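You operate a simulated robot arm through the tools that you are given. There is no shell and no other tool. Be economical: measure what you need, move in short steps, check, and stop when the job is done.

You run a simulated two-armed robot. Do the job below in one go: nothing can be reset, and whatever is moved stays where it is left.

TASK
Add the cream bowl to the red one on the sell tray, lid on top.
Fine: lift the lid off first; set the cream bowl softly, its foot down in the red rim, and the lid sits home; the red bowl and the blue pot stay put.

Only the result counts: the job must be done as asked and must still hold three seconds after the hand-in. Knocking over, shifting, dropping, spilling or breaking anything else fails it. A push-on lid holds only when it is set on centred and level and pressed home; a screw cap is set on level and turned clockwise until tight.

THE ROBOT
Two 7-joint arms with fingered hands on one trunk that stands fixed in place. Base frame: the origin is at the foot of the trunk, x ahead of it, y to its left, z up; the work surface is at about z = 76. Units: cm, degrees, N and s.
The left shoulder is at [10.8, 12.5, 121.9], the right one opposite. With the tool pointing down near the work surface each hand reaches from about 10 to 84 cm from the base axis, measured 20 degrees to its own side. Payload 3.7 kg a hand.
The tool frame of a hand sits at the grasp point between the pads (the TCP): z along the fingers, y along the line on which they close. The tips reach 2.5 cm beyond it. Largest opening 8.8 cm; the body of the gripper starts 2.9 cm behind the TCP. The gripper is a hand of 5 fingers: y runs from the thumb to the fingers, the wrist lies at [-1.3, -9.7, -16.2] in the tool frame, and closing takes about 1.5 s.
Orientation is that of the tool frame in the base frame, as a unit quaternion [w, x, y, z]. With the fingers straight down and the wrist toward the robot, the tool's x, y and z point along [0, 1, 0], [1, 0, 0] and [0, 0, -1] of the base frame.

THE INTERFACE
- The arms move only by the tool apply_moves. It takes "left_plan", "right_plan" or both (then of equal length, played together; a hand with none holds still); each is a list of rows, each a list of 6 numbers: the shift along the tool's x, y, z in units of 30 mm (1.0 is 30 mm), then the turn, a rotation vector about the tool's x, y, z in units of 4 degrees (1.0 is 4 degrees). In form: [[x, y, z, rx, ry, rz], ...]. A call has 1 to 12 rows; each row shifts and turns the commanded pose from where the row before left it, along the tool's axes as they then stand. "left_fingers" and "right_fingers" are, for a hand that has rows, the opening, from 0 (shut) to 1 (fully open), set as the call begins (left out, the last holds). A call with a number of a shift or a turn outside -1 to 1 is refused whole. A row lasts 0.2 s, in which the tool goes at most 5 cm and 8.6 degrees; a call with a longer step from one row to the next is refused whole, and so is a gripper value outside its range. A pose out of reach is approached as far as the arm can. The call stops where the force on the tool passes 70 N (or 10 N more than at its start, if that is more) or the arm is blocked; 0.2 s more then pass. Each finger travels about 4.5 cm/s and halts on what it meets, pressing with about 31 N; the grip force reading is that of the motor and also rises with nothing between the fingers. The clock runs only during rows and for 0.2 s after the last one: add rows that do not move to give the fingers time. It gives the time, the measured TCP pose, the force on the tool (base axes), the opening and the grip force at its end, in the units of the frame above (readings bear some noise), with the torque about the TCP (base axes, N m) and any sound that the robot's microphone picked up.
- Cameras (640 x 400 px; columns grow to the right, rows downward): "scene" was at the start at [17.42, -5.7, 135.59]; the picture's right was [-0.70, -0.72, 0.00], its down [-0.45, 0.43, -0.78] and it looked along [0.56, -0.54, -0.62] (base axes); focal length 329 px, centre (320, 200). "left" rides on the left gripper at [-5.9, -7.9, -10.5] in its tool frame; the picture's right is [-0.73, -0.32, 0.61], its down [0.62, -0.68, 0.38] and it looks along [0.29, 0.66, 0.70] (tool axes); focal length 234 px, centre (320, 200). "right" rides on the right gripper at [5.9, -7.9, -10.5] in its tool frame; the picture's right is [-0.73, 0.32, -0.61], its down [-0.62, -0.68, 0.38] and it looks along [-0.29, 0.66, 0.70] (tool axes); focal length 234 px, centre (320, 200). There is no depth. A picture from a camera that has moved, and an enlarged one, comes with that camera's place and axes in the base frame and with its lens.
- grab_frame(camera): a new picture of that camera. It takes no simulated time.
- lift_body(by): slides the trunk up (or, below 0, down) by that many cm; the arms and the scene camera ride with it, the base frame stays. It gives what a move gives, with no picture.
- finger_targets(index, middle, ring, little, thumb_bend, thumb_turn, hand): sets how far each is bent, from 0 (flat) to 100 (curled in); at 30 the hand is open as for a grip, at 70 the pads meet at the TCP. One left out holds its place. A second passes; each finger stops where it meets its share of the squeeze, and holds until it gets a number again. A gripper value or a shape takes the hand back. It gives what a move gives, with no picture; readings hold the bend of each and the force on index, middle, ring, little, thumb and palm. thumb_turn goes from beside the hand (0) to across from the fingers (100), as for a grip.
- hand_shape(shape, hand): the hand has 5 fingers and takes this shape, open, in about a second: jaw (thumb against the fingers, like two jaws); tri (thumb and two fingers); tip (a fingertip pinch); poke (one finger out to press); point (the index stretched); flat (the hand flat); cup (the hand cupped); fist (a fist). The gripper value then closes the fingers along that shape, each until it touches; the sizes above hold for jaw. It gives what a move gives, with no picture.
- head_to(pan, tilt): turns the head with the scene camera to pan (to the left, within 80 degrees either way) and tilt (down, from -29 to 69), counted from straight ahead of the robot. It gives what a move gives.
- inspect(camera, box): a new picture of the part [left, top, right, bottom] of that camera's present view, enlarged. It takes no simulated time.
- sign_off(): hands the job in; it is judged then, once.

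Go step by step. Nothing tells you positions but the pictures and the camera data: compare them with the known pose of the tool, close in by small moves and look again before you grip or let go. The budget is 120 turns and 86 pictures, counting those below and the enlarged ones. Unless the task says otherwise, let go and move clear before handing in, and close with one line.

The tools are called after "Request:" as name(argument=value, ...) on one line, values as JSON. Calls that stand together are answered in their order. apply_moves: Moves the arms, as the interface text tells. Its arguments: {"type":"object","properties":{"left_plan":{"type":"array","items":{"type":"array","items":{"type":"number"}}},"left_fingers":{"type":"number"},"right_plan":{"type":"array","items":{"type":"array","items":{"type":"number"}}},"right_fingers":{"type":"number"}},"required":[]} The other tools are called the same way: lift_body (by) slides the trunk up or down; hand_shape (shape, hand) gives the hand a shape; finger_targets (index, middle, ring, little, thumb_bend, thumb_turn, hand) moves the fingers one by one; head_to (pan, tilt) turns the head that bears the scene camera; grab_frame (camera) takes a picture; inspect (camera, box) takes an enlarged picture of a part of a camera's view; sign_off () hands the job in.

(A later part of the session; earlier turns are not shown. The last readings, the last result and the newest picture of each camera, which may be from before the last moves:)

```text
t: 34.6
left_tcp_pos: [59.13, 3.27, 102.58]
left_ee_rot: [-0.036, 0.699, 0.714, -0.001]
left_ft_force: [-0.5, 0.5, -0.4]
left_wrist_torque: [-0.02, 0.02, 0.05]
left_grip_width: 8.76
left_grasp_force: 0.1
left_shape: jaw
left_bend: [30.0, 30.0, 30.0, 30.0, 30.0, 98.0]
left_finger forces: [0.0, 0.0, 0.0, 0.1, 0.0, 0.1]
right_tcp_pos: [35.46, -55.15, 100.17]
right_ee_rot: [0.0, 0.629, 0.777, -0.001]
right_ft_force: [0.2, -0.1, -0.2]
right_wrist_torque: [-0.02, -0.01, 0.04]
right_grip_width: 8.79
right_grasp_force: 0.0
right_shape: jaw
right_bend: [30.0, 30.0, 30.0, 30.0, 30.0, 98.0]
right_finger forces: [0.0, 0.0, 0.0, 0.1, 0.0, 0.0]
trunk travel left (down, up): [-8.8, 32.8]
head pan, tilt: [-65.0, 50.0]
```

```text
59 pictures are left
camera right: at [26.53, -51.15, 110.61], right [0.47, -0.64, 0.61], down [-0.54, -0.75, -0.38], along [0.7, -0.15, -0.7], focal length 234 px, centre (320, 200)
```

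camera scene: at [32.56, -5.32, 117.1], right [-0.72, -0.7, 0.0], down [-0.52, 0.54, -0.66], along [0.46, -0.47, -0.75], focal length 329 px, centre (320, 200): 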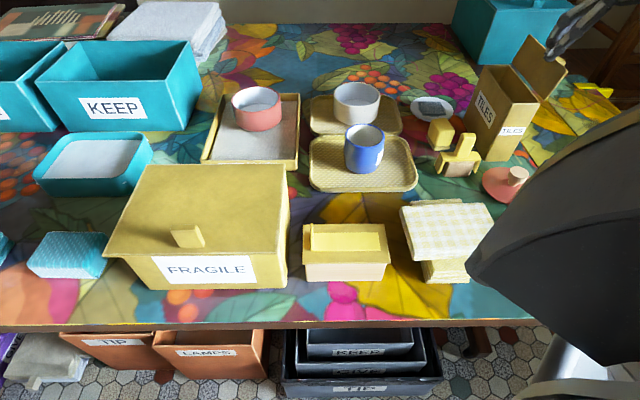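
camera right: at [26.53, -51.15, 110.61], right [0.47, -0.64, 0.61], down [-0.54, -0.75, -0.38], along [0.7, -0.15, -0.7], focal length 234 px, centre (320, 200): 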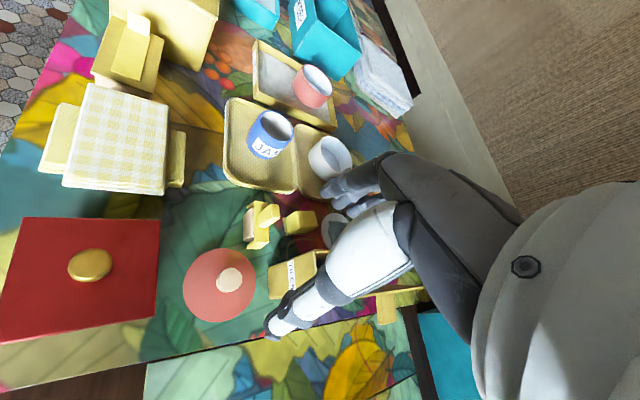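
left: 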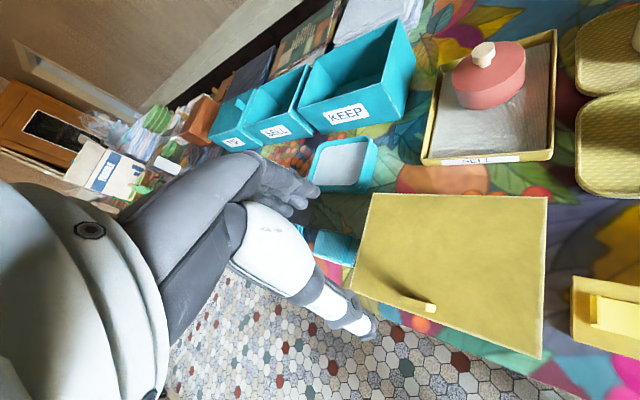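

The lid rests cleanly on the table, and the stacking target is open. Next I'll bring the right hand above the cream bowl near [68.4, -53].

Request:
apply_moves(right_plan=[[0.5, 0.4, -0.5, 0, 0, 0], [0.5, 0.97, -0.2, 0, 0, 0], [0.2, 0.97, 0, 0, 0, 0], [-0.2, 0.97, 0, 0, 0, 0], [-0.35, 0.97, 0, 0, 0, 0], [-0.35, 0.97, 0, 0, 0, 0], [-0.4, 0.97, 0, 0, 0, 0], [-0.4, 0.97, 0, 0, 0, 0], [-0.4, 0.97, 0, 0, 0, 0], [-0.4, 0.97, 0.3, 0, 0, 0], [-0.3, 0.97, 0.5, 0, 0, 0], [0, 0.6, 0.5, 0, 0, 0]])

Request:
grab_frame(camera="right")

Request:
inspect(camera="scene", box=[190, 50, 430, 200])

```text
t: 37.2
left_tcp_pos: [59.46, 3.29, 104.34]
left_ee_rot: [-0.01, 0.696, 0.717, -0.009]
left_ft_force: [-0.2, -0.2, 0.5]
left_wrist_torque: [-0.01, 0.0, 0.0]
left_grip_width: 8.78
left_grasp_force: 0.0
left_shape: jaw
left_bend: [30.0, 30.0, 30.0, 30.0, 30.0, 98.0]
left_finger forces: [0.0, 0.1, 0.1, 0.1, 0.0, 0.1]
right_tcp_pos: [67.88, -53.08, 98.25]
right_ee_rot: [0.0, 0.629, 0.777, -0.002]
right_ft_force: [0.2, 0.4, 0.2]
right_wrist_torque: [-0.03, 0.01, -0.01]
right_grip_width: 8.78
right_grasp_force: 0.0
right_shape: jaw
right_bend: [30.0, 30.0, 30.0, 30.0, 30.0, 98.0]
right_finger forces: [0.0, 0.0, 0.1, 0.1, 0.0, 0.1]
trunk travel left (down, up): [-8.8, 32.8]
head pan, tilt: [-65.0, 50.0]
```

```text
58 pictures are left
camera right: at [58.92, -49.16, 108.73], right [0.47, -0.64, 0.61], down [-0.54, -0.75, -0.38], along [0.7, -0.15, -0.7], focal length 234 px, centre (320, 200)
```

right: 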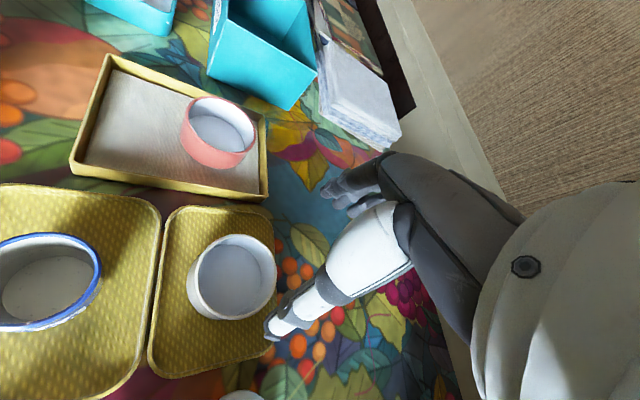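

```text
2.67 times, centred on (310, 125) of scene
camera zoom: at [33.27, -5.44, 118.13], right [-0.68, -0.73, 0.0], down [-0.48, 0.45, -0.75], along [0.55, -0.51, -0.66], focal length 878 px, centre (347, 400)
```

zoom: 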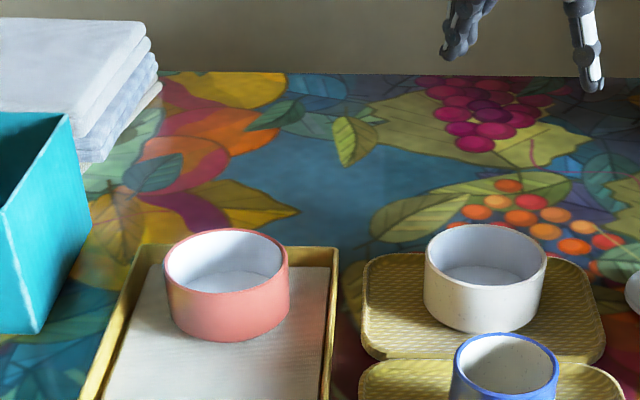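

The cream rim is about 9.4 cm wide, centred near [68.2, -53.1, 82]. That is wider than the jaw, so I'll try opening the fingers beyond the grip opening.

Request:
finger_targets(hand="right", index=15, middle=15, ring=15, little=15, thumb_bend=15, thumb_turn=98)

Request:
grab_frame(camera="right")

Request:
inspect(camera="scene", box=[310, 20, 470, 130])

```text
t: 38.2
left_tcp_pos: [59.42, 3.3, 104.5]
left_ee_rot: [-0.011, 0.697, 0.717, -0.008]
left_ft_force: [-0.4, -0.6, -0.6]
left_wrist_torque: [0.0, -0.04, -0.01]
left_grip_width: 8.78
left_grasp_force: 0.1
left_shape: jaw
left_bend: [30.0, 30.0, 30.0, 30.0, 30.0, 98.0]
left_finger forces: [0.0, 0.1, 0.0, 0.0, 0.1, 0.1]
right_tcp_pos: [67.66, -53.2, 98.38]
right_ee_rot: [0.0, 0.629, 0.777, 0.0]
right_ft_force: [0.5, 0.5, 0.0]
right_wrist_torque: [0.02, -0.02, 0.02]
right_grip_width: 11.25
right_grasp_force: 0.1
right_shape: fingers
right_bend: [15.0, 15.0, 15.0, 15.0, 15.0, 94.0]
right_finger forces: [0.0, 0.0, 0.0, 0.1, 0.0, 0.0]
trunk travel left (down, up): [-8.8, 32.8]
head pan, tilt: [-65.0, 50.0]
```

```text
56 pictures are left
camera right: at [58.83, -49.15, 108.83], right [0.47, -0.64, 0.61], down [-0.54, -0.75, -0.38], along [0.7, -0.15, -0.7], focal length 234 px, centre (320, 200)
```

right: 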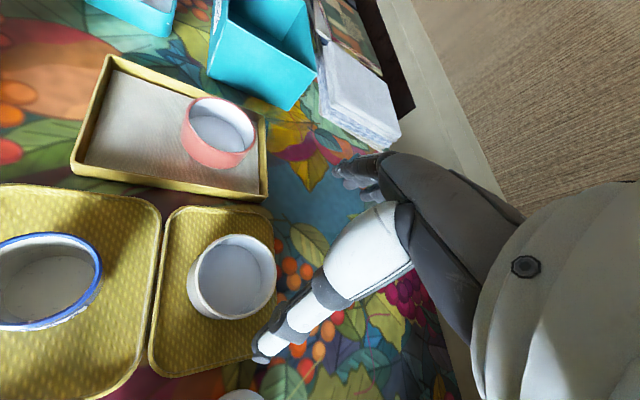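

```text
3.64 times, centred on (390, 75) of scene
camera zoom: at [33.19, -5.42, 118.12], right [-0.68, -0.73, 0.0], down [-0.49, 0.45, -0.75], along [0.55, -0.51, -0.67], focal length 1198 px, centre (66, 654)
```

zoom: 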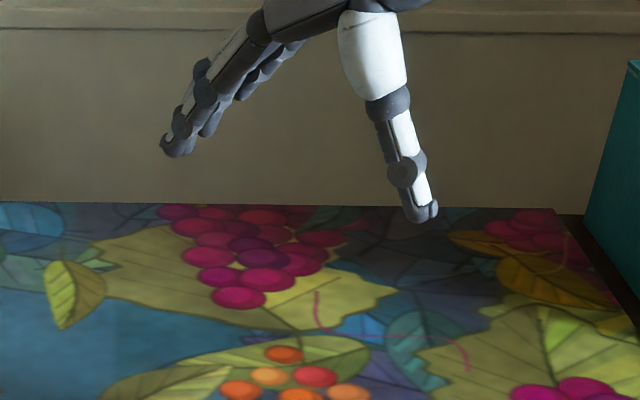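

The fingers now open to 11.25 cm, which is enough to take the bowl across its diameter. I'll measure both bowls more precisely from the hand camera.

Request:
inspect(camera="right", box=[140, 80, 300, 180])

Request:
inspect(camera="right", box=[150, 220, 310, 330])

Request:
inspect(camera="scene", box=[230, 110, 400, 200])

```text
4.00 times, centred on (220, 130) of right
camera zoom: at [58.83, -49.15, 108.83], right [0.47, -0.64, 0.61], down [-0.54, -0.75, -0.38], along [0.7, -0.15, -0.7], focal length 937 px, centre (720, 480)
```

zoom: 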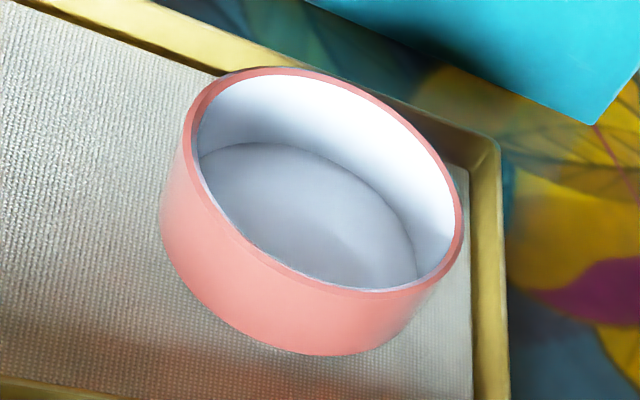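

```text
3.64 times, centred on (230, 275) of right
camera zoom: at [58.83, -49.15, 108.83], right [0.47, -0.64, 0.61], down [-0.54, -0.75, -0.38], along [0.7, -0.15, -0.7], focal length 852 px, centre (647, -73)
```

zoom: 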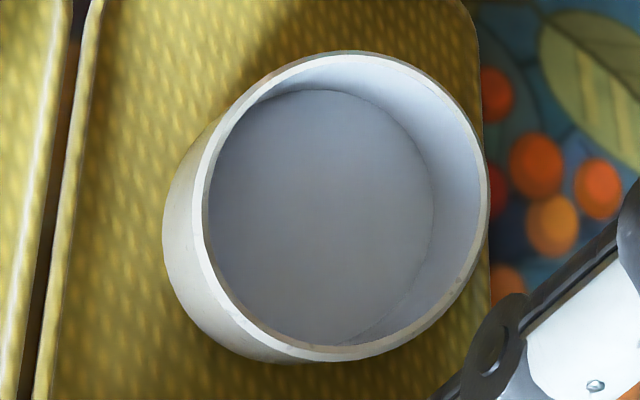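

```text
3.76 times, centred on (315, 155) of scene
camera zoom: at [33.19, -5.42, 118.12], right [-0.68, -0.73, 0.0], down [-0.49, 0.45, -0.75], along [0.55, -0.51, -0.67], focal length 1240 px, centre (339, 369)
```

zoom: 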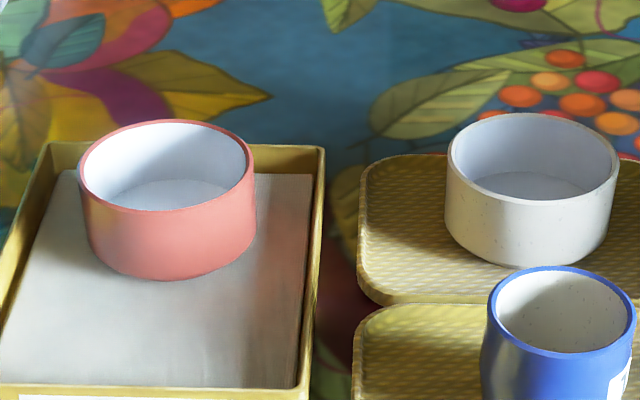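

The cream bowl is centred near [68.4, -53.2] with its rim at z ≈ 81.5–82, and the red rim is centred near [80.4, -37.3]. I'll descend over the cream bowl part-way and recheck.

Request:
apply_moves(right_plan=[[-0.05, 0.24, 0.5, 0, 0, 0], [0, 0, 0.8, 0, 0, 0], [0, 0, 0.8, 0, 0, 0], [0, 0, 0.8, 0, 0, 0], [0, 0, 0.6, 0, 0, 0], [0, 0, 0.5, 0, 0, 0], [0, 0, 0, 0, 0, 0]])

Request:
grab_frame(camera="right")

Request:
inspect(camera="scene", box=[300, 60, 440, 180])

```text
t: 39.8
left_tcp_pos: [59.49, 3.29, 104.52]
left_ee_rot: [-0.008, 0.697, 0.717, -0.008]
left_ft_force: [-0.1, -0.2, -1.1]
left_wrist_torque: [0.01, -0.02, 0.01]
left_grip_width: 8.76
left_grasp_force: 0.1
left_shape: jaw
left_bend: [30.0, 30.0, 30.0, 30.0, 30.0, 98.0]
left_finger forces: [0.1, 0.0, 0.1, 0.1, 0.0, 0.0]
right_tcp_pos: [68.54, -53.18, 86.12]
right_ee_rot: [0.0, 0.63, 0.777, -0.001]
right_ft_force: [0.1, -0.5, -0.4]
right_wrist_torque: [0.01, -0.01, 0.01]
right_grip_width: 11.24
right_grasp_force: 0.1
right_shape: fingers
right_bend: [15.0, 15.0, 15.0, 15.0, 15.0, 94.0]
right_finger forces: [0.0, 0.0, 0.0, 0.1, 0.0, 0.1]
trunk travel left (down, up): [-8.8, 32.8]
head pan, tilt: [-65.0, 50.0]
```

```text
51 pictures are left
camera right: at [59.66, -49.1, 96.62], right [0.47, -0.64, 0.61], down [-0.54, -0.75, -0.38], along [0.7, -0.15, -0.7], focal length 234 px, centre (320, 200)
```

right: 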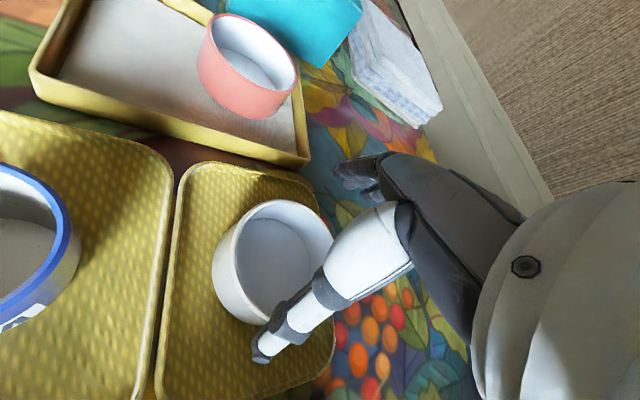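

```text
3.33 times, centred on (370, 120) of scene
camera zoom: at [33.24, -5.39, 118.18], right [-0.68, -0.74, 0.0], down [-0.49, 0.45, -0.75], along [0.55, -0.51, -0.66], focal length 1098 px, centre (153, 467)
```

zoom: 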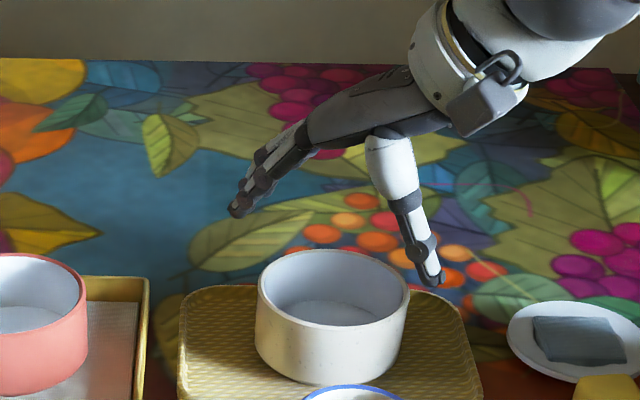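

Request:
inspect(camera="right", box=[200, 185, 360, 345])

```text
2.50 times, centred on (280, 265) of right
camera zoom: at [59.66, -49.1, 96.62], right [0.47, -0.64, 0.61], down [-0.54, -0.75, -0.38], along [0.7, -0.15, -0.7], focal length 585 px, centre (420, 38)
```

zoom: 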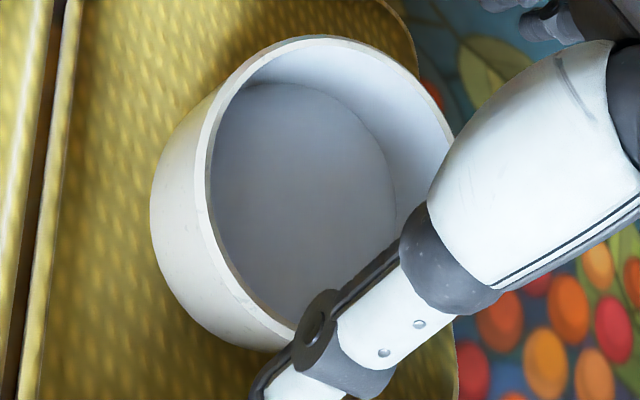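

The bowl centre is about 0.6 cm nearer than the TCP. I'll correct that and descend around the bowl in small steps, watching the force.

Request:
apply_moves(right_plan=[[0.06, -0.19, 0, 0, 0, 0], [0, 0, 0.3, 0, 0, 0], [0, 0, 0.3, 0, 0, 0], [0, 0, 0.3, 0, 0, 0], [0, 0, 0, 0, 0, 0]])

Request:
inspect(camera="scene", box=[300, 60, 440, 180])

Request:
grab_frame(camera="right")

```text
t: 41.0
left_tcp_pos: [59.53, 3.28, 104.57]
left_ee_rot: [-0.01, 0.697, 0.717, -0.008]
left_ft_force: [-0.5, -0.2, -0.6]
left_wrist_torque: [0.01, -0.04, 0.01]
left_grip_width: 8.77
left_grasp_force: 0.1
left_shape: jaw
left_bend: [30.0, 30.0, 30.0, 30.0, 30.0, 98.0]
left_finger forces: [0.0, 0.1, 0.0, 0.0, 0.1, 0.0]
right_tcp_pos: [68.12, -53.06, 83.58]
right_ee_rot: [-0.001, 0.63, 0.777, -0.001]
right_ft_force: [-0.6, 0.4, -0.6]
right_wrist_torque: [0.0, -0.02, 0.03]
right_grip_width: 11.22
right_grasp_force: 0.0
right_shape: fingers
right_bend: [15.0, 15.0, 15.0, 15.0, 15.0, 94.0]
right_finger forces: [0.0, 0.1, 0.0, 0.0, 0.0, 0.0]
trunk travel left (down, up): [-8.8, 32.8]
head pan, tilt: [-65.0, 50.0]
```

```text
3.33 times, centred on (370, 120) of scene
camera zoom: at [33.27, -5.38, 118.19], right [-0.67, -0.74, 0.0], down [-0.49, 0.44, -0.75], along [0.56, -0.51, -0.66], focal length 1098 px, centre (153, 467)
```

zoom: 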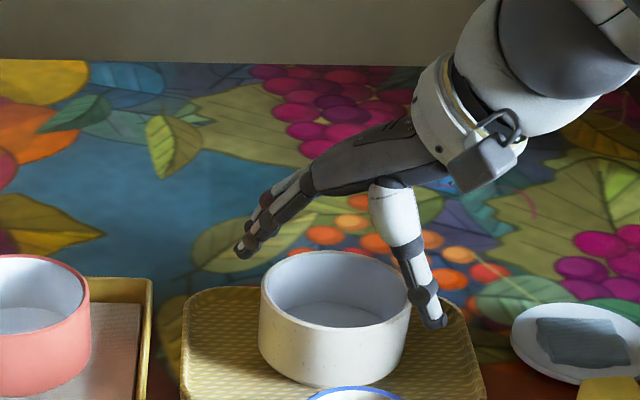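

```text
47 pictures are left
camera right: at [59.22, -49.07, 94.03], right [0.47, -0.64, 0.61], down [-0.54, -0.75, -0.38], along [0.7, -0.15, -0.7], focal length 234 px, centre (320, 200)
```

right: 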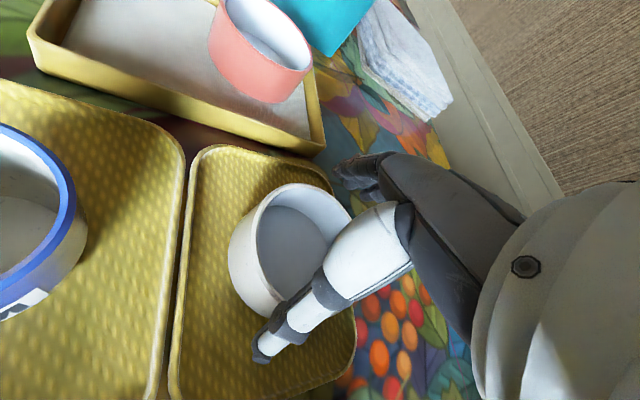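

Thumb and fingers flare unevenly: the thumb sits at -5.2 and the fingers at about +6.9 along the closing line. I'll shift back 0.8 cm so both clear the rim, then descend.

Request:
apply_moves(right_plan=[[0, -0.27, 0, 0, 0, 0], [0, 0, 0.2, 0, 0, 0], [0, 0, 0.3, 0, 0, 0], [0, 0, 0.25, 0, 0, 0], [0, 0, 0.2, 0, 0, 0], [0, 0, 0, 0, 0, 0]])

Request:
inspect(camera="scene", box=[300, 60, 440, 180])

Request:
inspect(camera="right", box=[200, 120, 420, 380])

```text
t: 42.4
left_tcp_pos: [59.35, 3.15, 104.78]
left_ee_rot: [-0.007, 0.698, 0.716, -0.007]
left_ft_force: [0.1, 0.3, 0.3]
left_wrist_torque: [0.02, 0.0, 0.0]
left_grip_width: 8.76
left_grasp_force: 0.0
left_shape: jaw
left_bend: [30.0, 30.0, 30.0, 30.0, 30.0, 98.0]
left_finger forces: [0.0, 0.1, 0.0, 0.1, 0.0, 0.0]
right_tcp_pos: [67.27, -53.31, 81.02]
right_ee_rot: [0.002, 0.629, 0.777, 0.0]
right_ft_force: [2.0, -0.7, 12.7]
right_wrist_torque: [0.16, -0.72, 0.01]
right_grip_width: 11.83
right_grasp_force: 4.9
right_shape: fingers
right_bend: [11.0, 15.0, 14.0, 15.0, 15.0, 94.0]
right_finger forces: [6.9, 1.5, 1.0, 0.0, 0.0, 0.0]
trunk travel left (down, up): [-8.8, 32.8]
head pan, tilt: [-65.0, 50.0]
```

```text
3.33 times, centred on (370, 120) of scene
camera zoom: at [33.17, -5.27, 118.25], right [-0.67, -0.74, 0.0], down [-0.49, 0.44, -0.75], along [0.56, -0.51, -0.66], focal length 1098 px, centre (153, 467)
```

zoom: 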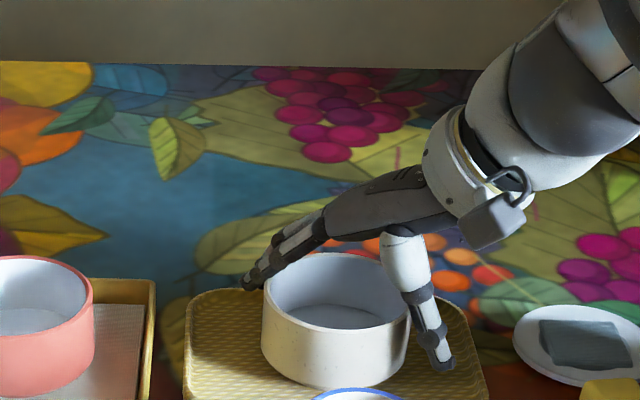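

```text
1.54 times, centred on (310, 250) of right
camera zoom: at [58.34, -49.28, 91.45], right [0.46, -0.64, 0.61], down [-0.53, -0.75, -0.38], along [0.71, -0.15, -0.69], focal length 360 px, centre (335, 123)
```

zoom: 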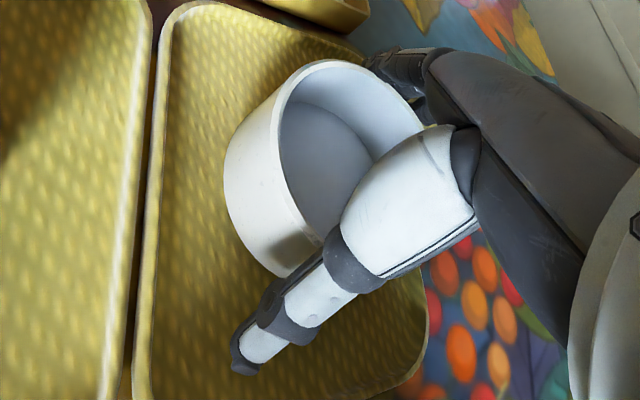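

The flared fingers came down on the rim, so a grip across the bowl does not work. I'll back off upward and look at the three-finger shape for pinching the near wall instead.

Request:
apply_moves(right_plan=[[0, 0, -0.3, 0, 0, 0], [0, 0, -0.6, 0, 0, 0], [0, 0, -0.8, 0, 0, 0], [0, 0, -0.8, 0, 0, 0], [0, 0, -0.5, 0, 0, 0], [0, 0, 0, 0, 0, 0]])

Request:
hand_shape(hand="right", shape="tri")

Request:
inspect(camera="scene", box=[280, 30, 440, 190])

Request:
grab_frame(camera="right")

```text
t: 43.8
left_tcp_pos: [59.38, 3.04, 103.66]
left_ee_rot: [-0.022, 0.699, 0.715, -0.005]
left_ft_force: [-0.4, 0.4, 0.3]
left_wrist_torque: [0.0, 0.01, -0.01]
left_grip_width: 8.78
left_grasp_force: 0.0
left_shape: jaw
left_bend: [30.0, 30.0, 30.0, 30.0, 30.0, 98.0]
left_finger forces: [0.0, 0.1, 0.1, 0.0, 0.0, 0.0]
right_tcp_pos: [67.43, -53.19, 89.88]
right_ee_rot: [0.001, 0.629, 0.777, 0.001]
right_ft_force: [0.2, -0.3, 0.4]
right_wrist_torque: [0.02, -0.03, 0.01]
right_grip_width: 11.26
right_grasp_force: 0.1
right_shape: fingers
right_bend: [15.0, 15.0, 15.0, 15.0, 15.0, 94.0]
right_finger forces: [0.1, 0.1, 0.0, 0.0, 0.0, 0.0]
trunk travel left (down, up): [-8.8, 32.8]
head pan, tilt: [-65.0, 50.0]
```

```text
t: 44.7
left_tcp_pos: [59.53, 3.13, 103.76]
left_ee_rot: [-0.021, 0.698, 0.715, -0.007]
left_ft_force: [0.1, 0.6, 0.5]
left_wrist_torque: [0.02, -0.04, -0.01]
left_grip_width: 8.77
left_grasp_force: 0.0
left_shape: jaw
left_bend: [30.0, 30.0, 30.0, 30.0, 30.0, 98.0]
left_finger forces: [0.1, 0.0, 0.0, 0.0, 0.0, 0.0]
right_tcp_pos: [67.41, -53.25, 90.07]
right_ee_rot: [-0.001, 0.629, 0.777, 0.0]
right_ft_force: [-0.7, -0.2, -0.5]
right_wrist_torque: [0.0, 0.01, -0.02]
right_grip_width: 8.79
right_grasp_force: 0.0
right_shape: tri
right_bend: [30.0, 30.0, 99.0, 99.0, 30.0, 97.0]
right_finger forces: [0.0, 0.0, 0.0, 0.0, 0.0, 0.1]
trunk travel left (down, up): [-8.8, 32.8]
head pan, tilt: [-65.0, 50.0]
```

```text
2.50 times, centred on (360, 110) of scene
camera zoom: at [32.84, -5.39, 117.6], right [-0.7, -0.71, 0.0], down [-0.51, 0.5, -0.7], along [0.5, -0.49, -0.71], focal length 823 px, centre (220, 425)
```

zoom: 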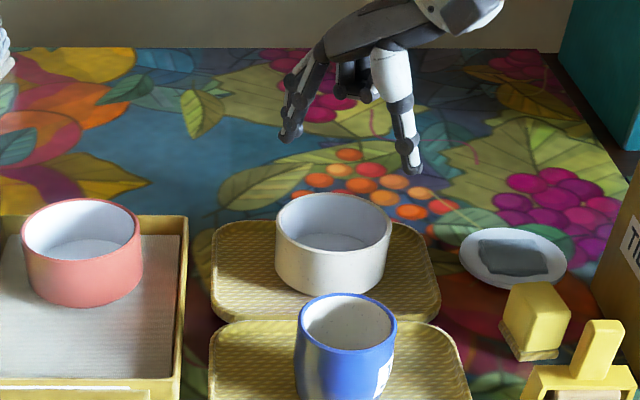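

```text
43 pictures are left
camera right: at [58.54, -49.26, 100.42], right [0.47, -0.64, 0.61], down [-0.54, -0.75, -0.38], along [0.7, -0.15, -0.7], focal length 234 px, centre (320, 200)
```

right: 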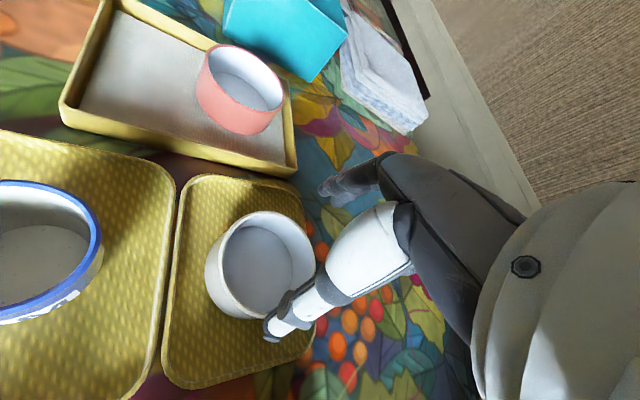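

In this shape the ring and little fingers fold out of the way. I'll pinch the near wall with the thumb outside and two fingers inside. First I'll shift so the TCP stands over the near wall, about [63.2, -53.9], with the opening partly closed.

Request:
apply_moves(right_plan=[[0.04, -0.5, 0, 0, 0, 0], [0.04, -0.5, 0, 0, 0, 0], [0, -0.43, 0.3, 0, 0, 0], [0, 0, 0.5, 0, 0, 0], [0, 0, 0.5, 0, 0, 0], [0, 0, 0.2, 0, 0, 0], [0, 0, 0, 0, 0, 0]], right_fingers=0.55)

Request:
inspect(camera="scene", box=[300, 60, 440, 180])

Request:
inspect(camera="right", box=[210, 130, 430, 350])

```text
t: 46.3
left_tcp_pos: [59.56, 3.13, 103.78]
left_ee_rot: [-0.02, 0.695, 0.718, -0.008]
left_ft_force: [0.9, 1.2, -0.1]
left_wrist_torque: [-0.02, 0.03, 0.03]
left_grip_width: 8.77
left_grasp_force: 0.0
left_shape: jaw
left_bend: [30.0, 30.0, 30.0, 30.0, 30.0, 98.0]
left_finger forces: [0.1, 0.0, 0.0, 0.0, 0.0, 0.0]
right_tcp_pos: [63.11, -53.91, 85.31]
right_ee_rot: [0.0, 0.629, 0.778, -0.001]
right_ft_force: [-0.4, 0.3, 0.2]
right_wrist_torque: [0.01, -0.01, -0.01]
right_grip_width: 4.89
right_grasp_force: 0.1
right_shape: tri
right_bend: [74.0, 42.0, 99.0, 99.0, 67.0, 100.0]
right_finger forces: [0.0, 0.0, 0.1, 0.0, 0.1, 0.0]
trunk travel left (down, up): [-8.8, 32.8]
head pan, tilt: [-65.0, 50.0]
```

```text
3.33 times, centred on (370, 120) of scene
camera zoom: at [32.78, -5.39, 117.52], right [-0.7, -0.71, 0.0], down [-0.51, 0.51, -0.7], along [0.49, -0.49, -0.72], focal length 1098 px, centre (153, 467)
```

zoom: 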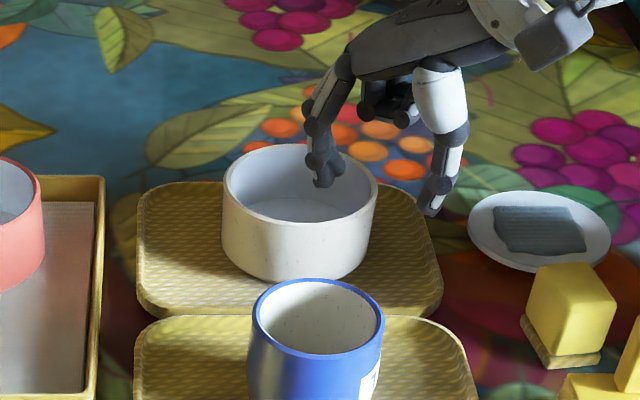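

```text
1.82 times, centred on (320, 240) of right
camera zoom: at [54.18, -49.9, 95.66], right [0.47, -0.64, 0.61], down [-0.54, -0.75, -0.38], along [0.7, -0.15, -0.7], focal length 426 px, centre (320, 127)
```

zoom: 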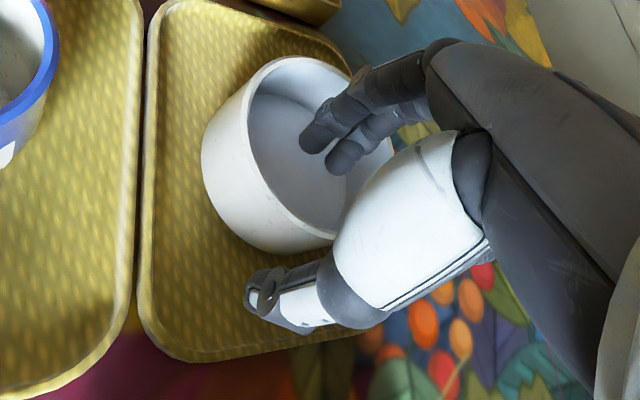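

The near wall lies between the thumb and the two fingers with about 2 cm to spare each side. I'll descend to TCP z ≈ 81.

Request:
apply_moves(right_plan=[[0, 0, 0.3, 0, 0, 0], [0, 0, 0.4, 0, 0, 0], [0, 0, 0.4, 0, 0, 0], [0, 0, 0.3, 0, 0, 0], [0, 0, 0, 0, 0, 0]])

Request:
inspect(camera="scene", box=[310, 70, 420, 160])

Request:
inspect(camera="right", box=[210, 130, 430, 350])

```text
t: 47.5
left_tcp_pos: [59.73, 3.28, 104.68]
left_ee_rot: [-0.009, 0.694, 0.719, -0.01]
left_ft_force: [0.5, 0.5, 0.1]
left_wrist_torque: [0.01, 0.01, -0.02]
left_grip_width: 8.8
left_grasp_force: 0.1
left_shape: jaw
left_bend: [30.0, 30.0, 30.0, 30.0, 30.0, 98.0]
left_finger forces: [0.0, 0.1, 0.0, 0.1, 0.0, 0.1]
right_tcp_pos: [62.93, -53.92, 81.09]
right_ee_rot: [-0.001, 0.629, 0.777, -0.001]
right_ft_force: [-0.1, 0.1, 0.0]
right_wrist_torque: [0.03, 0.02, -0.04]
right_grip_width: 4.9
right_grasp_force: 0.1
right_shape: tri
right_bend: [74.0, 42.0, 99.0, 99.0, 67.0, 100.0]
right_finger forces: [0.0, 0.1, 0.0, 0.1, 0.0, 0.0]
trunk travel left (down, up): [-8.8, 32.8]
head pan, tilt: [-65.0, 50.0]
```

```text
4.44 times, centred on (365, 115) of scene
camera zoom: at [33.09, -5.44, 117.98], right [-0.69, -0.72, 0.0], down [-0.49, 0.47, -0.74], along [0.53, -0.51, -0.68], focal length 1464 px, centre (120, 578)
```

zoom: 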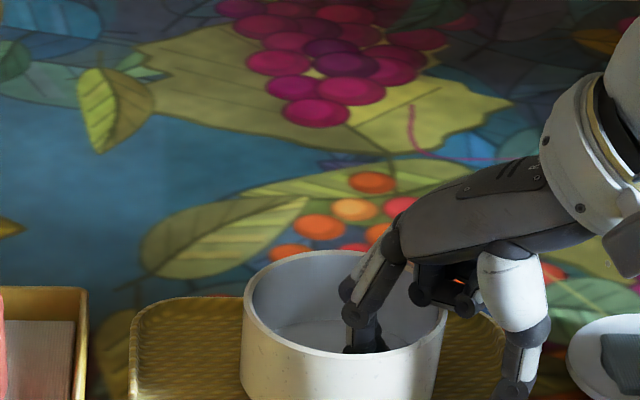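

```text
1.82 times, centred on (320, 240) of right
camera zoom: at [54.09, -49.84, 91.49], right [0.47, -0.64, 0.61], down [-0.54, -0.75, -0.38], along [0.7, -0.15, -0.7], focal length 426 px, centre (320, 127)
```

zoom: 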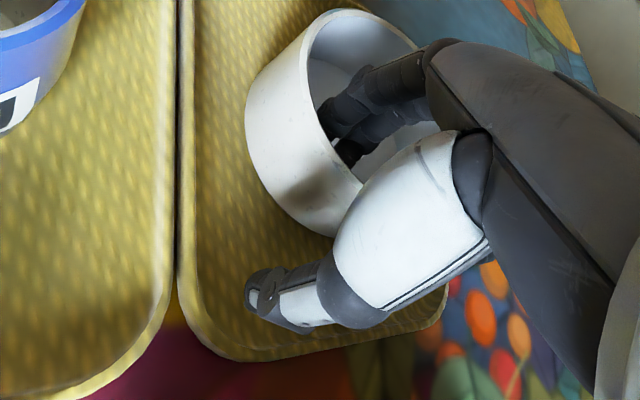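

The wall is nearer the fingers than the thumb, so I'll shift +0.6 cm along the closing line and then close partly.

Request:
apply_moves(right_plan=[[0, 0.2, 0, 0, 0, 0], [0, 0, 0, 0, 0, 0], [0, 0, 0, 0, 0, 0], [0, 0, 0, 0, 0, 0]], right_fingers=0.3)

Request:
inspect(camera="right", box=[210, 130, 430, 350])

```text
t: 48.5
left_tcp_pos: [59.75, 3.21, 104.83]
left_ee_rot: [-0.007, 0.694, 0.72, -0.009]
left_ft_force: [-0.2, 0.1, 0.6]
left_wrist_torque: [-0.02, -0.02, 0.03]
left_grip_width: 8.77
left_grasp_force: 0.0
left_shape: jaw
left_bend: [30.0, 30.0, 30.0, 30.0, 30.0, 98.0]
left_finger forces: [0.0, 0.0, 0.1, 0.1, 0.0, 0.0]
right_tcp_pos: [63.43, -53.68, 81.18]
right_ee_rot: [-0.001, 0.629, 0.777, -0.001]
right_ft_force: [-0.2, -0.5, 0.2]
right_wrist_torque: [-0.01, 0.0, 0.0]
right_grip_width: 2.68
right_grasp_force: 0.0
right_shape: tri
right_bend: [74.0, 53.0, 99.0, 99.0, 74.0, 100.0]
right_finger forces: [0.0, 0.0, 0.0, 0.0, 0.0, 0.0]
trunk travel left (down, up): [-8.8, 32.8]
head pan, tilt: [-65.0, 50.0]
```

```text
1.82 times, centred on (320, 240) of right
camera zoom: at [54.59, -49.71, 91.51], right [0.47, -0.64, 0.61], down [-0.54, -0.75, -0.38], along [0.7, -0.15, -0.7], focal length 426 px, centre (320, 127)
```

zoom: 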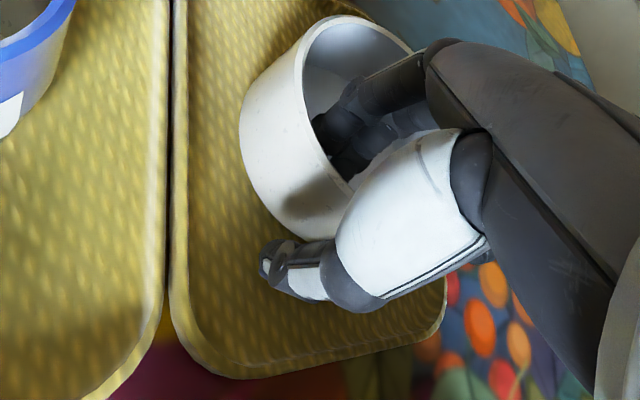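

Request:
apply_moves(right_plan=[[0, 0, 0, 0, 0, 0], [0, 0, 0, 0, 0, 0], [0, 0, 0, 0, 0, 0], [0, 0, 0, 0, 0, 0], [0, 0, 0, 0, 0, 0]], right_fingers=0)

Request:
inspect(camera="right", box=[210, 130, 430, 350])

Request:
inspect(camera="scene", box=[310, 90, 420, 180])

```text
t: 49.7
left_tcp_pos: [59.61, 3.19, 104.73]
left_ee_rot: [-0.008, 0.695, 0.719, -0.009]
left_ft_force: [0.3, 0.2, 0.0]
left_wrist_torque: [0.0, 0.03, 0.01]
left_grip_width: 8.76
left_grasp_force: 0.1
left_shape: jaw
left_bend: [30.0, 30.0, 30.0, 30.0, 30.0, 98.0]
left_finger forces: [0.0, 0.1, 0.0, 0.0, 0.0, 0.0]
right_tcp_pos: [63.46, -53.82, 80.99]
right_ee_rot: [0.0, 0.63, 0.777, 0.0]
right_ft_force: [0.3, 0.3, 0.7]
right_wrist_torque: [0.05, 0.0, -0.05]
right_grip_width: 0.0
right_grasp_force: 30.6
right_shape: tri
right_bend: [70.0, 70.0, 100.0, 100.0, 71.0, 100.0]
right_finger forces: [14.1, 13.6, 0.0, 0.1, 27.1, 0.0]
trunk travel left (down, up): [-8.8, 32.8]
head pan, tilt: [-65.0, 50.0]
```

```text
1.82 times, centred on (320, 240) of right
camera zoom: at [54.6, -49.71, 91.53], right [0.47, -0.64, 0.61], down [-0.54, -0.75, -0.38], along [0.7, -0.15, -0.7], focal length 426 px, centre (320, 127)
```

zoom: 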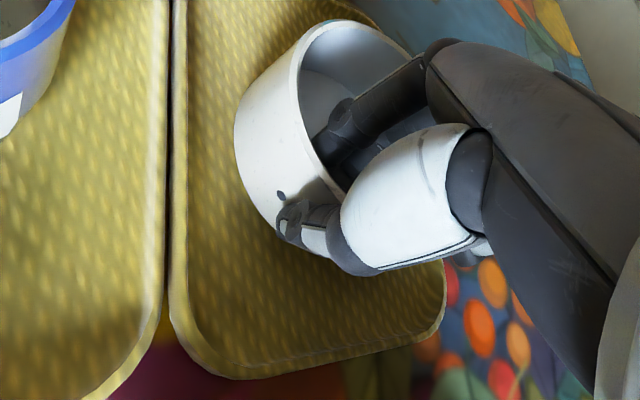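

```text
4.44 times, centred on (365, 135) of scene
camera zoom: at [33.11, -5.43, 118.01], right [-0.69, -0.73, 0.0], down [-0.49, 0.46, -0.74], along [0.54, -0.51, -0.68], focal length 1464 px, centre (120, 489)
```

zoom: 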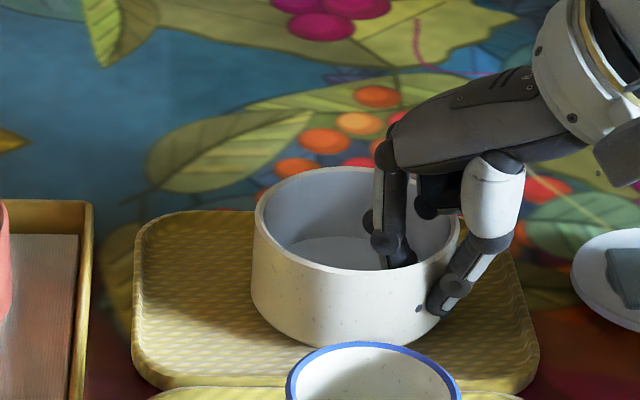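

The wall is pinched, with index and middle on the inside and thumb outside sharing the force. I'll lift a little and check for tilt.

Request:
apply_moves(right_plan=[[0, 0, -0.1, 0, 0, 0], [0, 0, -0.2, 0, 0, 0], [0, 0, -0.2, 0, 0, 0], [0, 0, 0, 0, 0, 0]])

Request:
inspect(camera="scene", box=[310, 90, 420, 180])

```text
t: 50.7
left_tcp_pos: [59.64, 3.1, 104.53]
left_ee_rot: [-0.01, 0.696, 0.718, -0.01]
left_ft_force: [0.1, 0.7, -0.2]
left_wrist_torque: [0.02, 0.02, 0.01]
left_grip_width: 8.74
left_grasp_force: 0.1
left_shape: jaw
left_bend: [30.0, 30.0, 30.0, 30.0, 30.0, 98.0]
left_finger forces: [0.1, 0.0, 0.0, 0.0, 0.0, 0.0]
right_tcp_pos: [63.53, -53.89, 82.5]
right_ee_rot: [0.0, 0.63, 0.777, 0.0]
right_ft_force: [0.0, -0.1, -1.6]
right_wrist_torque: [-0.03, 0.01, -0.01]
right_grip_width: 0.0
right_grasp_force: 31.3
right_shape: tri
right_bend: [70.0, 70.0, 100.0, 100.0, 71.0, 100.0]
right_finger forces: [15.2, 14.6, 0.0, 0.0, 29.2, 0.1]
trunk travel left (down, up): [-8.8, 32.8]
head pan, tilt: [-65.0, 50.0]
```

```text
4.44 times, centred on (365, 135) of scene
camera zoom: at [33.03, -5.45, 117.9], right [-0.69, -0.72, 0.0], down [-0.49, 0.47, -0.73], along [0.53, -0.5, -0.69], focal length 1464 px, centre (120, 489)
```

zoom: 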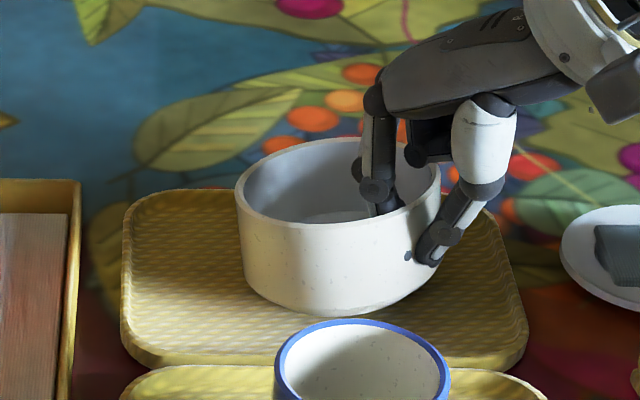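

It lifts, perhaps a bit tilted. I'll raise it well clear and look at how it hangs.

Request:
apply_moves(right_plan=[[0, 0, -0.3, 0, 0, 0], [0, 0, -0.4, 0, 0, 0], [0, 0, -0.4, 0, 0, 0], [0, 0, -0.5, 0, 0, 0], [0, 0, -0.5, 0, 0, 0], [0, 0, -0.4, 0, 0, 0], [0, 0, 0, 0, 0, 0]])

Request:
inspect(camera="scene", box=[290, 40, 430, 160])

Request:
grab_frame(camera="right")

```text
t: 52.3
left_tcp_pos: [59.45, 2.97, 103.7]
left_ee_rot: [-0.021, 0.698, 0.716, -0.006]
left_ft_force: [0.2, 0.0, -0.3]
left_wrist_torque: [0.0, 0.0, -0.01]
left_grip_width: 8.78
left_grasp_force: 0.0
left_shape: jaw
left_bend: [30.0, 30.0, 30.0, 30.0, 30.0, 98.0]
left_finger forces: [0.1, 0.1, 0.0, 0.0, 0.1, 0.0]
right_tcp_pos: [63.6, -54.0, 90.09]
right_ee_rot: [0.0, 0.63, 0.777, 0.0]
right_ft_force: [-0.5, 0.6, -2.7]
right_wrist_torque: [-0.01, 0.07, -0.01]
right_grip_width: 0.0
right_grasp_force: 30.3
right_shape: tri
right_bend: [70.0, 69.0, 100.0, 100.0, 71.0, 100.0]
right_finger forces: [15.6, 15.6, 0.0, 0.0, 30.7, 0.0]
trunk travel left (down, up): [-8.8, 32.8]
head pan, tilt: [-65.0, 50.0]
```

```text
3.33 times, centred on (360, 100) of scene
camera zoom: at [32.69, -5.36, 117.33], right [-0.71, -0.71, 0.0], down [-0.52, 0.52, -0.68], along [0.48, -0.48, -0.73], focal length 1098 px, centre (187, 533)
```

zoom: 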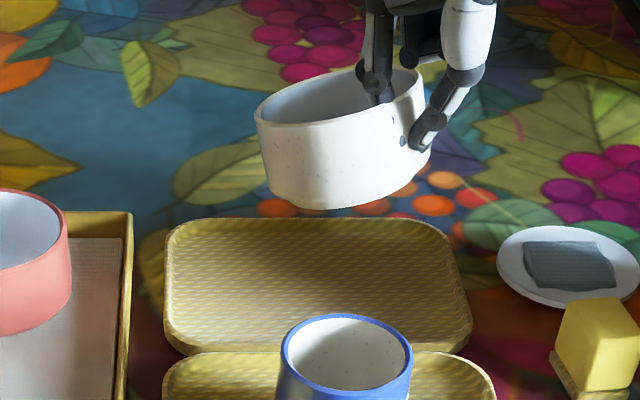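

```text
33 pictures are left
camera right: at [54.69, -49.84, 100.57], right [0.47, -0.64, 0.61], down [-0.54, -0.75, -0.38], along [0.7, -0.15, -0.7], focal length 234 px, centre (320, 200)
```

right: 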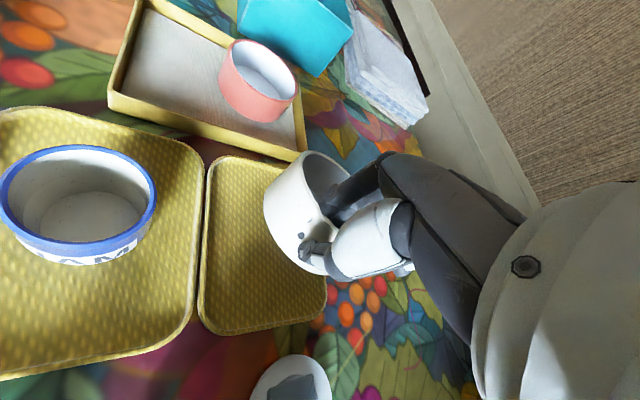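

The bowl hangs with its far side drooping by about 14°. I'll tip the hand to level it and check.

Request:
apply_moves(right_plan=[[0, 0, -0.2, -0.5, 0, 0], [0, 0, -0.2, -0.75, 0, 0], [0, 0, 0, -0.75, 0, 0], [0, 0, 0, -0.75, 0, 0], [0, 0, 0, -0.5, 0, 0], [0, 0, 0, 0, 0, 0]])

Request:
inspect(camera="scene", box=[290, 30, 430, 150])

```text
t: 53.7
left_tcp_pos: [59.33, 2.98, 105.1]
left_ee_rot: [-0.002, 0.698, 0.716, -0.006]
left_ft_force: [-0.4, 0.0, 0.5]
left_wrist_torque: [-0.03, 0.01, -0.01]
left_grip_width: 8.8
left_grasp_force: 0.0
left_shape: jaw
left_bend: [30.0, 30.0, 30.0, 30.0, 30.0, 98.0]
left_finger forces: [0.0, 0.0, 0.0, 0.1, 0.1, 0.0]
right_tcp_pos: [63.62, -53.77, 91.28]
right_ee_rot: [0.072, 0.625, 0.772, 0.088]
right_ft_force: [0.2, -1.1, -1.8]
right_wrist_torque: [0.0, 0.08, 0.01]
right_grip_width: 0.0
right_grasp_force: 30.5
right_shape: tri
right_bend: [70.0, 69.0, 100.0, 100.0, 71.0, 100.0]
right_finger forces: [15.6, 15.6, 0.1, 0.1, 30.9, 0.0]
trunk travel left (down, up): [-8.8, 32.8]
head pan, tilt: [-65.0, 50.0]
```

```text
3.33 times, centred on (360, 90) of scene
camera zoom: at [32.14, -5.14, 116.56], right [-0.73, -0.68, 0.0], down [-0.54, 0.58, -0.6], along [0.41, -0.44, -0.8], focal length 1098 px, centre (187, 567)
```

zoom: 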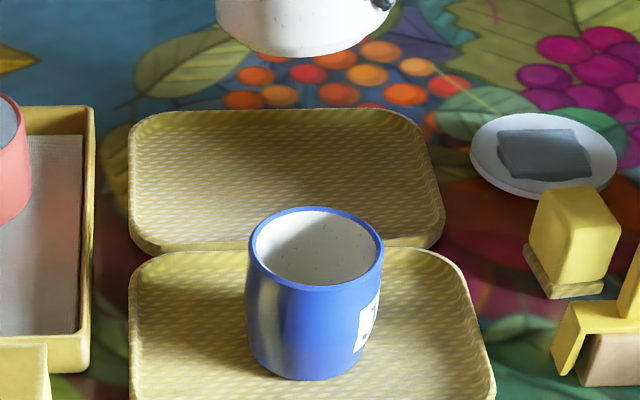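

The scene view dropped below the bowl. I'll raise the head a bit and look again.

Request:
head_to(pan=-60, tilt=36)

Request:
grab_frame(camera="scene")

```text
t: 54.5
left_tcp_pos: [59.41, 3.09, 105.41]
left_ee_rot: [0.002, 0.698, 0.716, -0.005]
left_ft_force: [0.2, -0.7, 0.0]
left_wrist_torque: [0.01, 0.01, 0.03]
left_grip_width: 8.8
left_grasp_force: 0.1
left_shape: jaw
left_bend: [30.0, 30.0, 30.0, 30.0, 30.0, 98.0]
left_finger forces: [0.0, 0.0, 0.0, 0.0, 0.0, 0.0]
right_tcp_pos: [63.55, -53.69, 91.21]
right_ee_rot: [0.071, 0.626, 0.772, 0.088]
right_ft_force: [-0.3, -0.1, -2.0]
right_wrist_torque: [-0.05, 0.11, -0.01]
right_grip_width: 0.0
right_grasp_force: 30.8
right_shape: tri
right_bend: [70.0, 69.0, 100.0, 100.0, 71.0, 100.0]
right_finger forces: [15.7, 15.6, 0.0, 0.1, 31.0, 0.0]
trunk travel left (down, up): [-8.8, 32.8]
head pan, tilt: [-60.0, 36.0]
```

```text
31 pictures are left
camera scene: at [32.2, -5.21, 116.72], right [-0.73, -0.68, 0.0], down [-0.54, 0.57, -0.62], along [0.42, -0.45, -0.79], focal length 329 px, centre (320, 200)
```

scene: 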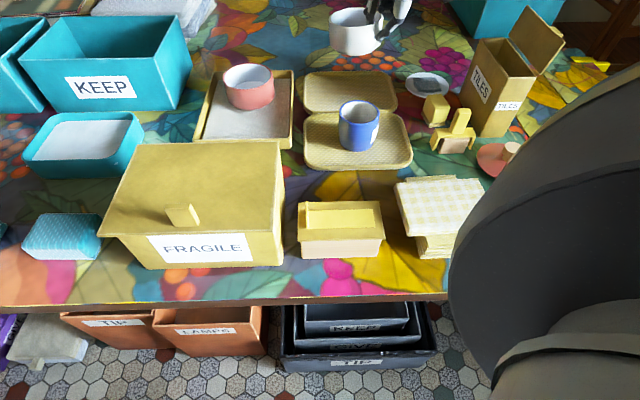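

The bowl is held at 31 N. I'll carry it, still high, to above the red bowl (TCP target near [76, -38.2]) and tip the head up for a better view.

Request:
apply_moves(right_plan=[[0.2, 0.2, 0.05, 0, 0, 0], [0.4, 0.5, 0.11, 0, 0, 0], [0.42, 0.5, 0.115, 0, 0, 0], [0.42, 0.5, 0.115, 0, 0, 0], [0.42, 0.5, 0.115, 0, 0, 0], [0.42, 0.5, 0.115, 0, 0, 0], [0.42, 0.5, 0.115, 0, 0, 0], [0.42, 0.5, 0.115, 0, 0, 0], [0.42, 0.5, 0.115, 0, 0, 0], [0.42, 0.5, 0.115, 0, 0, 0], [0.22, 0.3, 0.07, 0, 0, 0], [0, 0, 0, 0, 0, 0]])

Request:
head_to(pan=-50, tilt=20)

Request:
grab_frame(camera="scene")

```text
t: 57.0
left_tcp_pos: [59.39, 3.14, 105.44]
left_ee_rot: [-0.001, 0.698, 0.716, -0.005]
left_ft_force: [0.0, 0.0, -0.5]
left_wrist_torque: [0.02, -0.01, 0.02]
left_grip_width: 8.77
left_grasp_force: 0.0
left_shape: jaw
left_bend: [30.0, 30.0, 30.0, 30.0, 30.0, 98.0]
left_finger forces: [0.0, 0.0, 0.0, 0.0, 0.1, 0.1]
right_tcp_pos: [75.88, -38.39, 91.14]
right_ee_rot: [0.071, 0.624, 0.773, 0.088]
right_ft_force: [0.1, -0.5, -0.8]
right_wrist_torque: [0.01, 0.05, -0.02]
right_grip_width: 0.0
right_grasp_force: 30.8
right_shape: tri
right_bend: [70.0, 69.0, 100.0, 100.0, 71.0, 100.0]
right_finger forces: [15.5, 15.6, 0.1, 0.1, 30.9, 0.1]
trunk travel left (down, up): [-8.8, 32.8]
head pan, tilt: [-60.0, 36.0]
```

```text
t: 57.8
left_tcp_pos: [59.47, 3.11, 105.41]
left_ee_rot: [0.0, 0.698, 0.716, -0.007]
left_ft_force: [-0.5, -0.3, 0.4]
left_wrist_torque: [-0.02, 0.0, 0.02]
left_grip_width: 8.8
left_grasp_force: 0.1
left_shape: jaw
left_bend: [30.0, 30.0, 30.0, 30.0, 30.0, 98.0]
left_finger forces: [0.0, 0.1, 0.1, 0.0, 0.1, 0.0]
right_tcp_pos: [75.93, -38.45, 91.11]
right_ee_rot: [0.072, 0.625, 0.772, 0.089]
right_ft_force: [-0.2, 0.8, -1.5]
right_wrist_torque: [0.0, 0.12, -0.02]
right_grip_width: 0.0
right_grasp_force: 31.1
right_shape: tri
right_bend: [70.0, 69.0, 100.0, 100.0, 71.0, 100.0]
right_finger forces: [15.5, 15.7, 0.0, 0.0, 30.8, 0.0]
trunk travel left (down, up): [-8.8, 32.8]
head pan, tilt: [-50.0, 20.0]
```

```text
30 pictures are left
camera scene: at [32.21, -5.16, 116.66], right [-0.73, -0.69, 0.0], down [-0.54, 0.58, -0.61], along [0.42, -0.44, -0.79], focal length 329 px, centre (320, 200)
```

scene: 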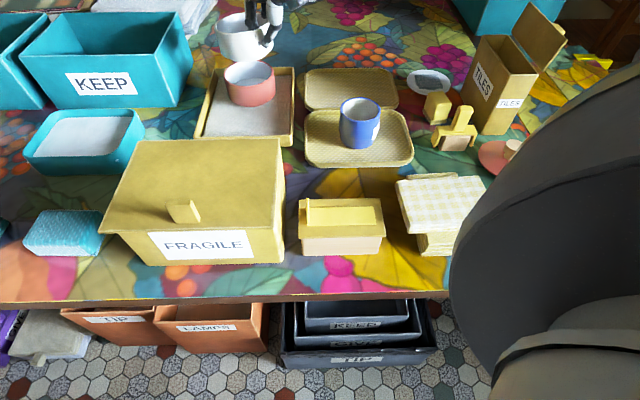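

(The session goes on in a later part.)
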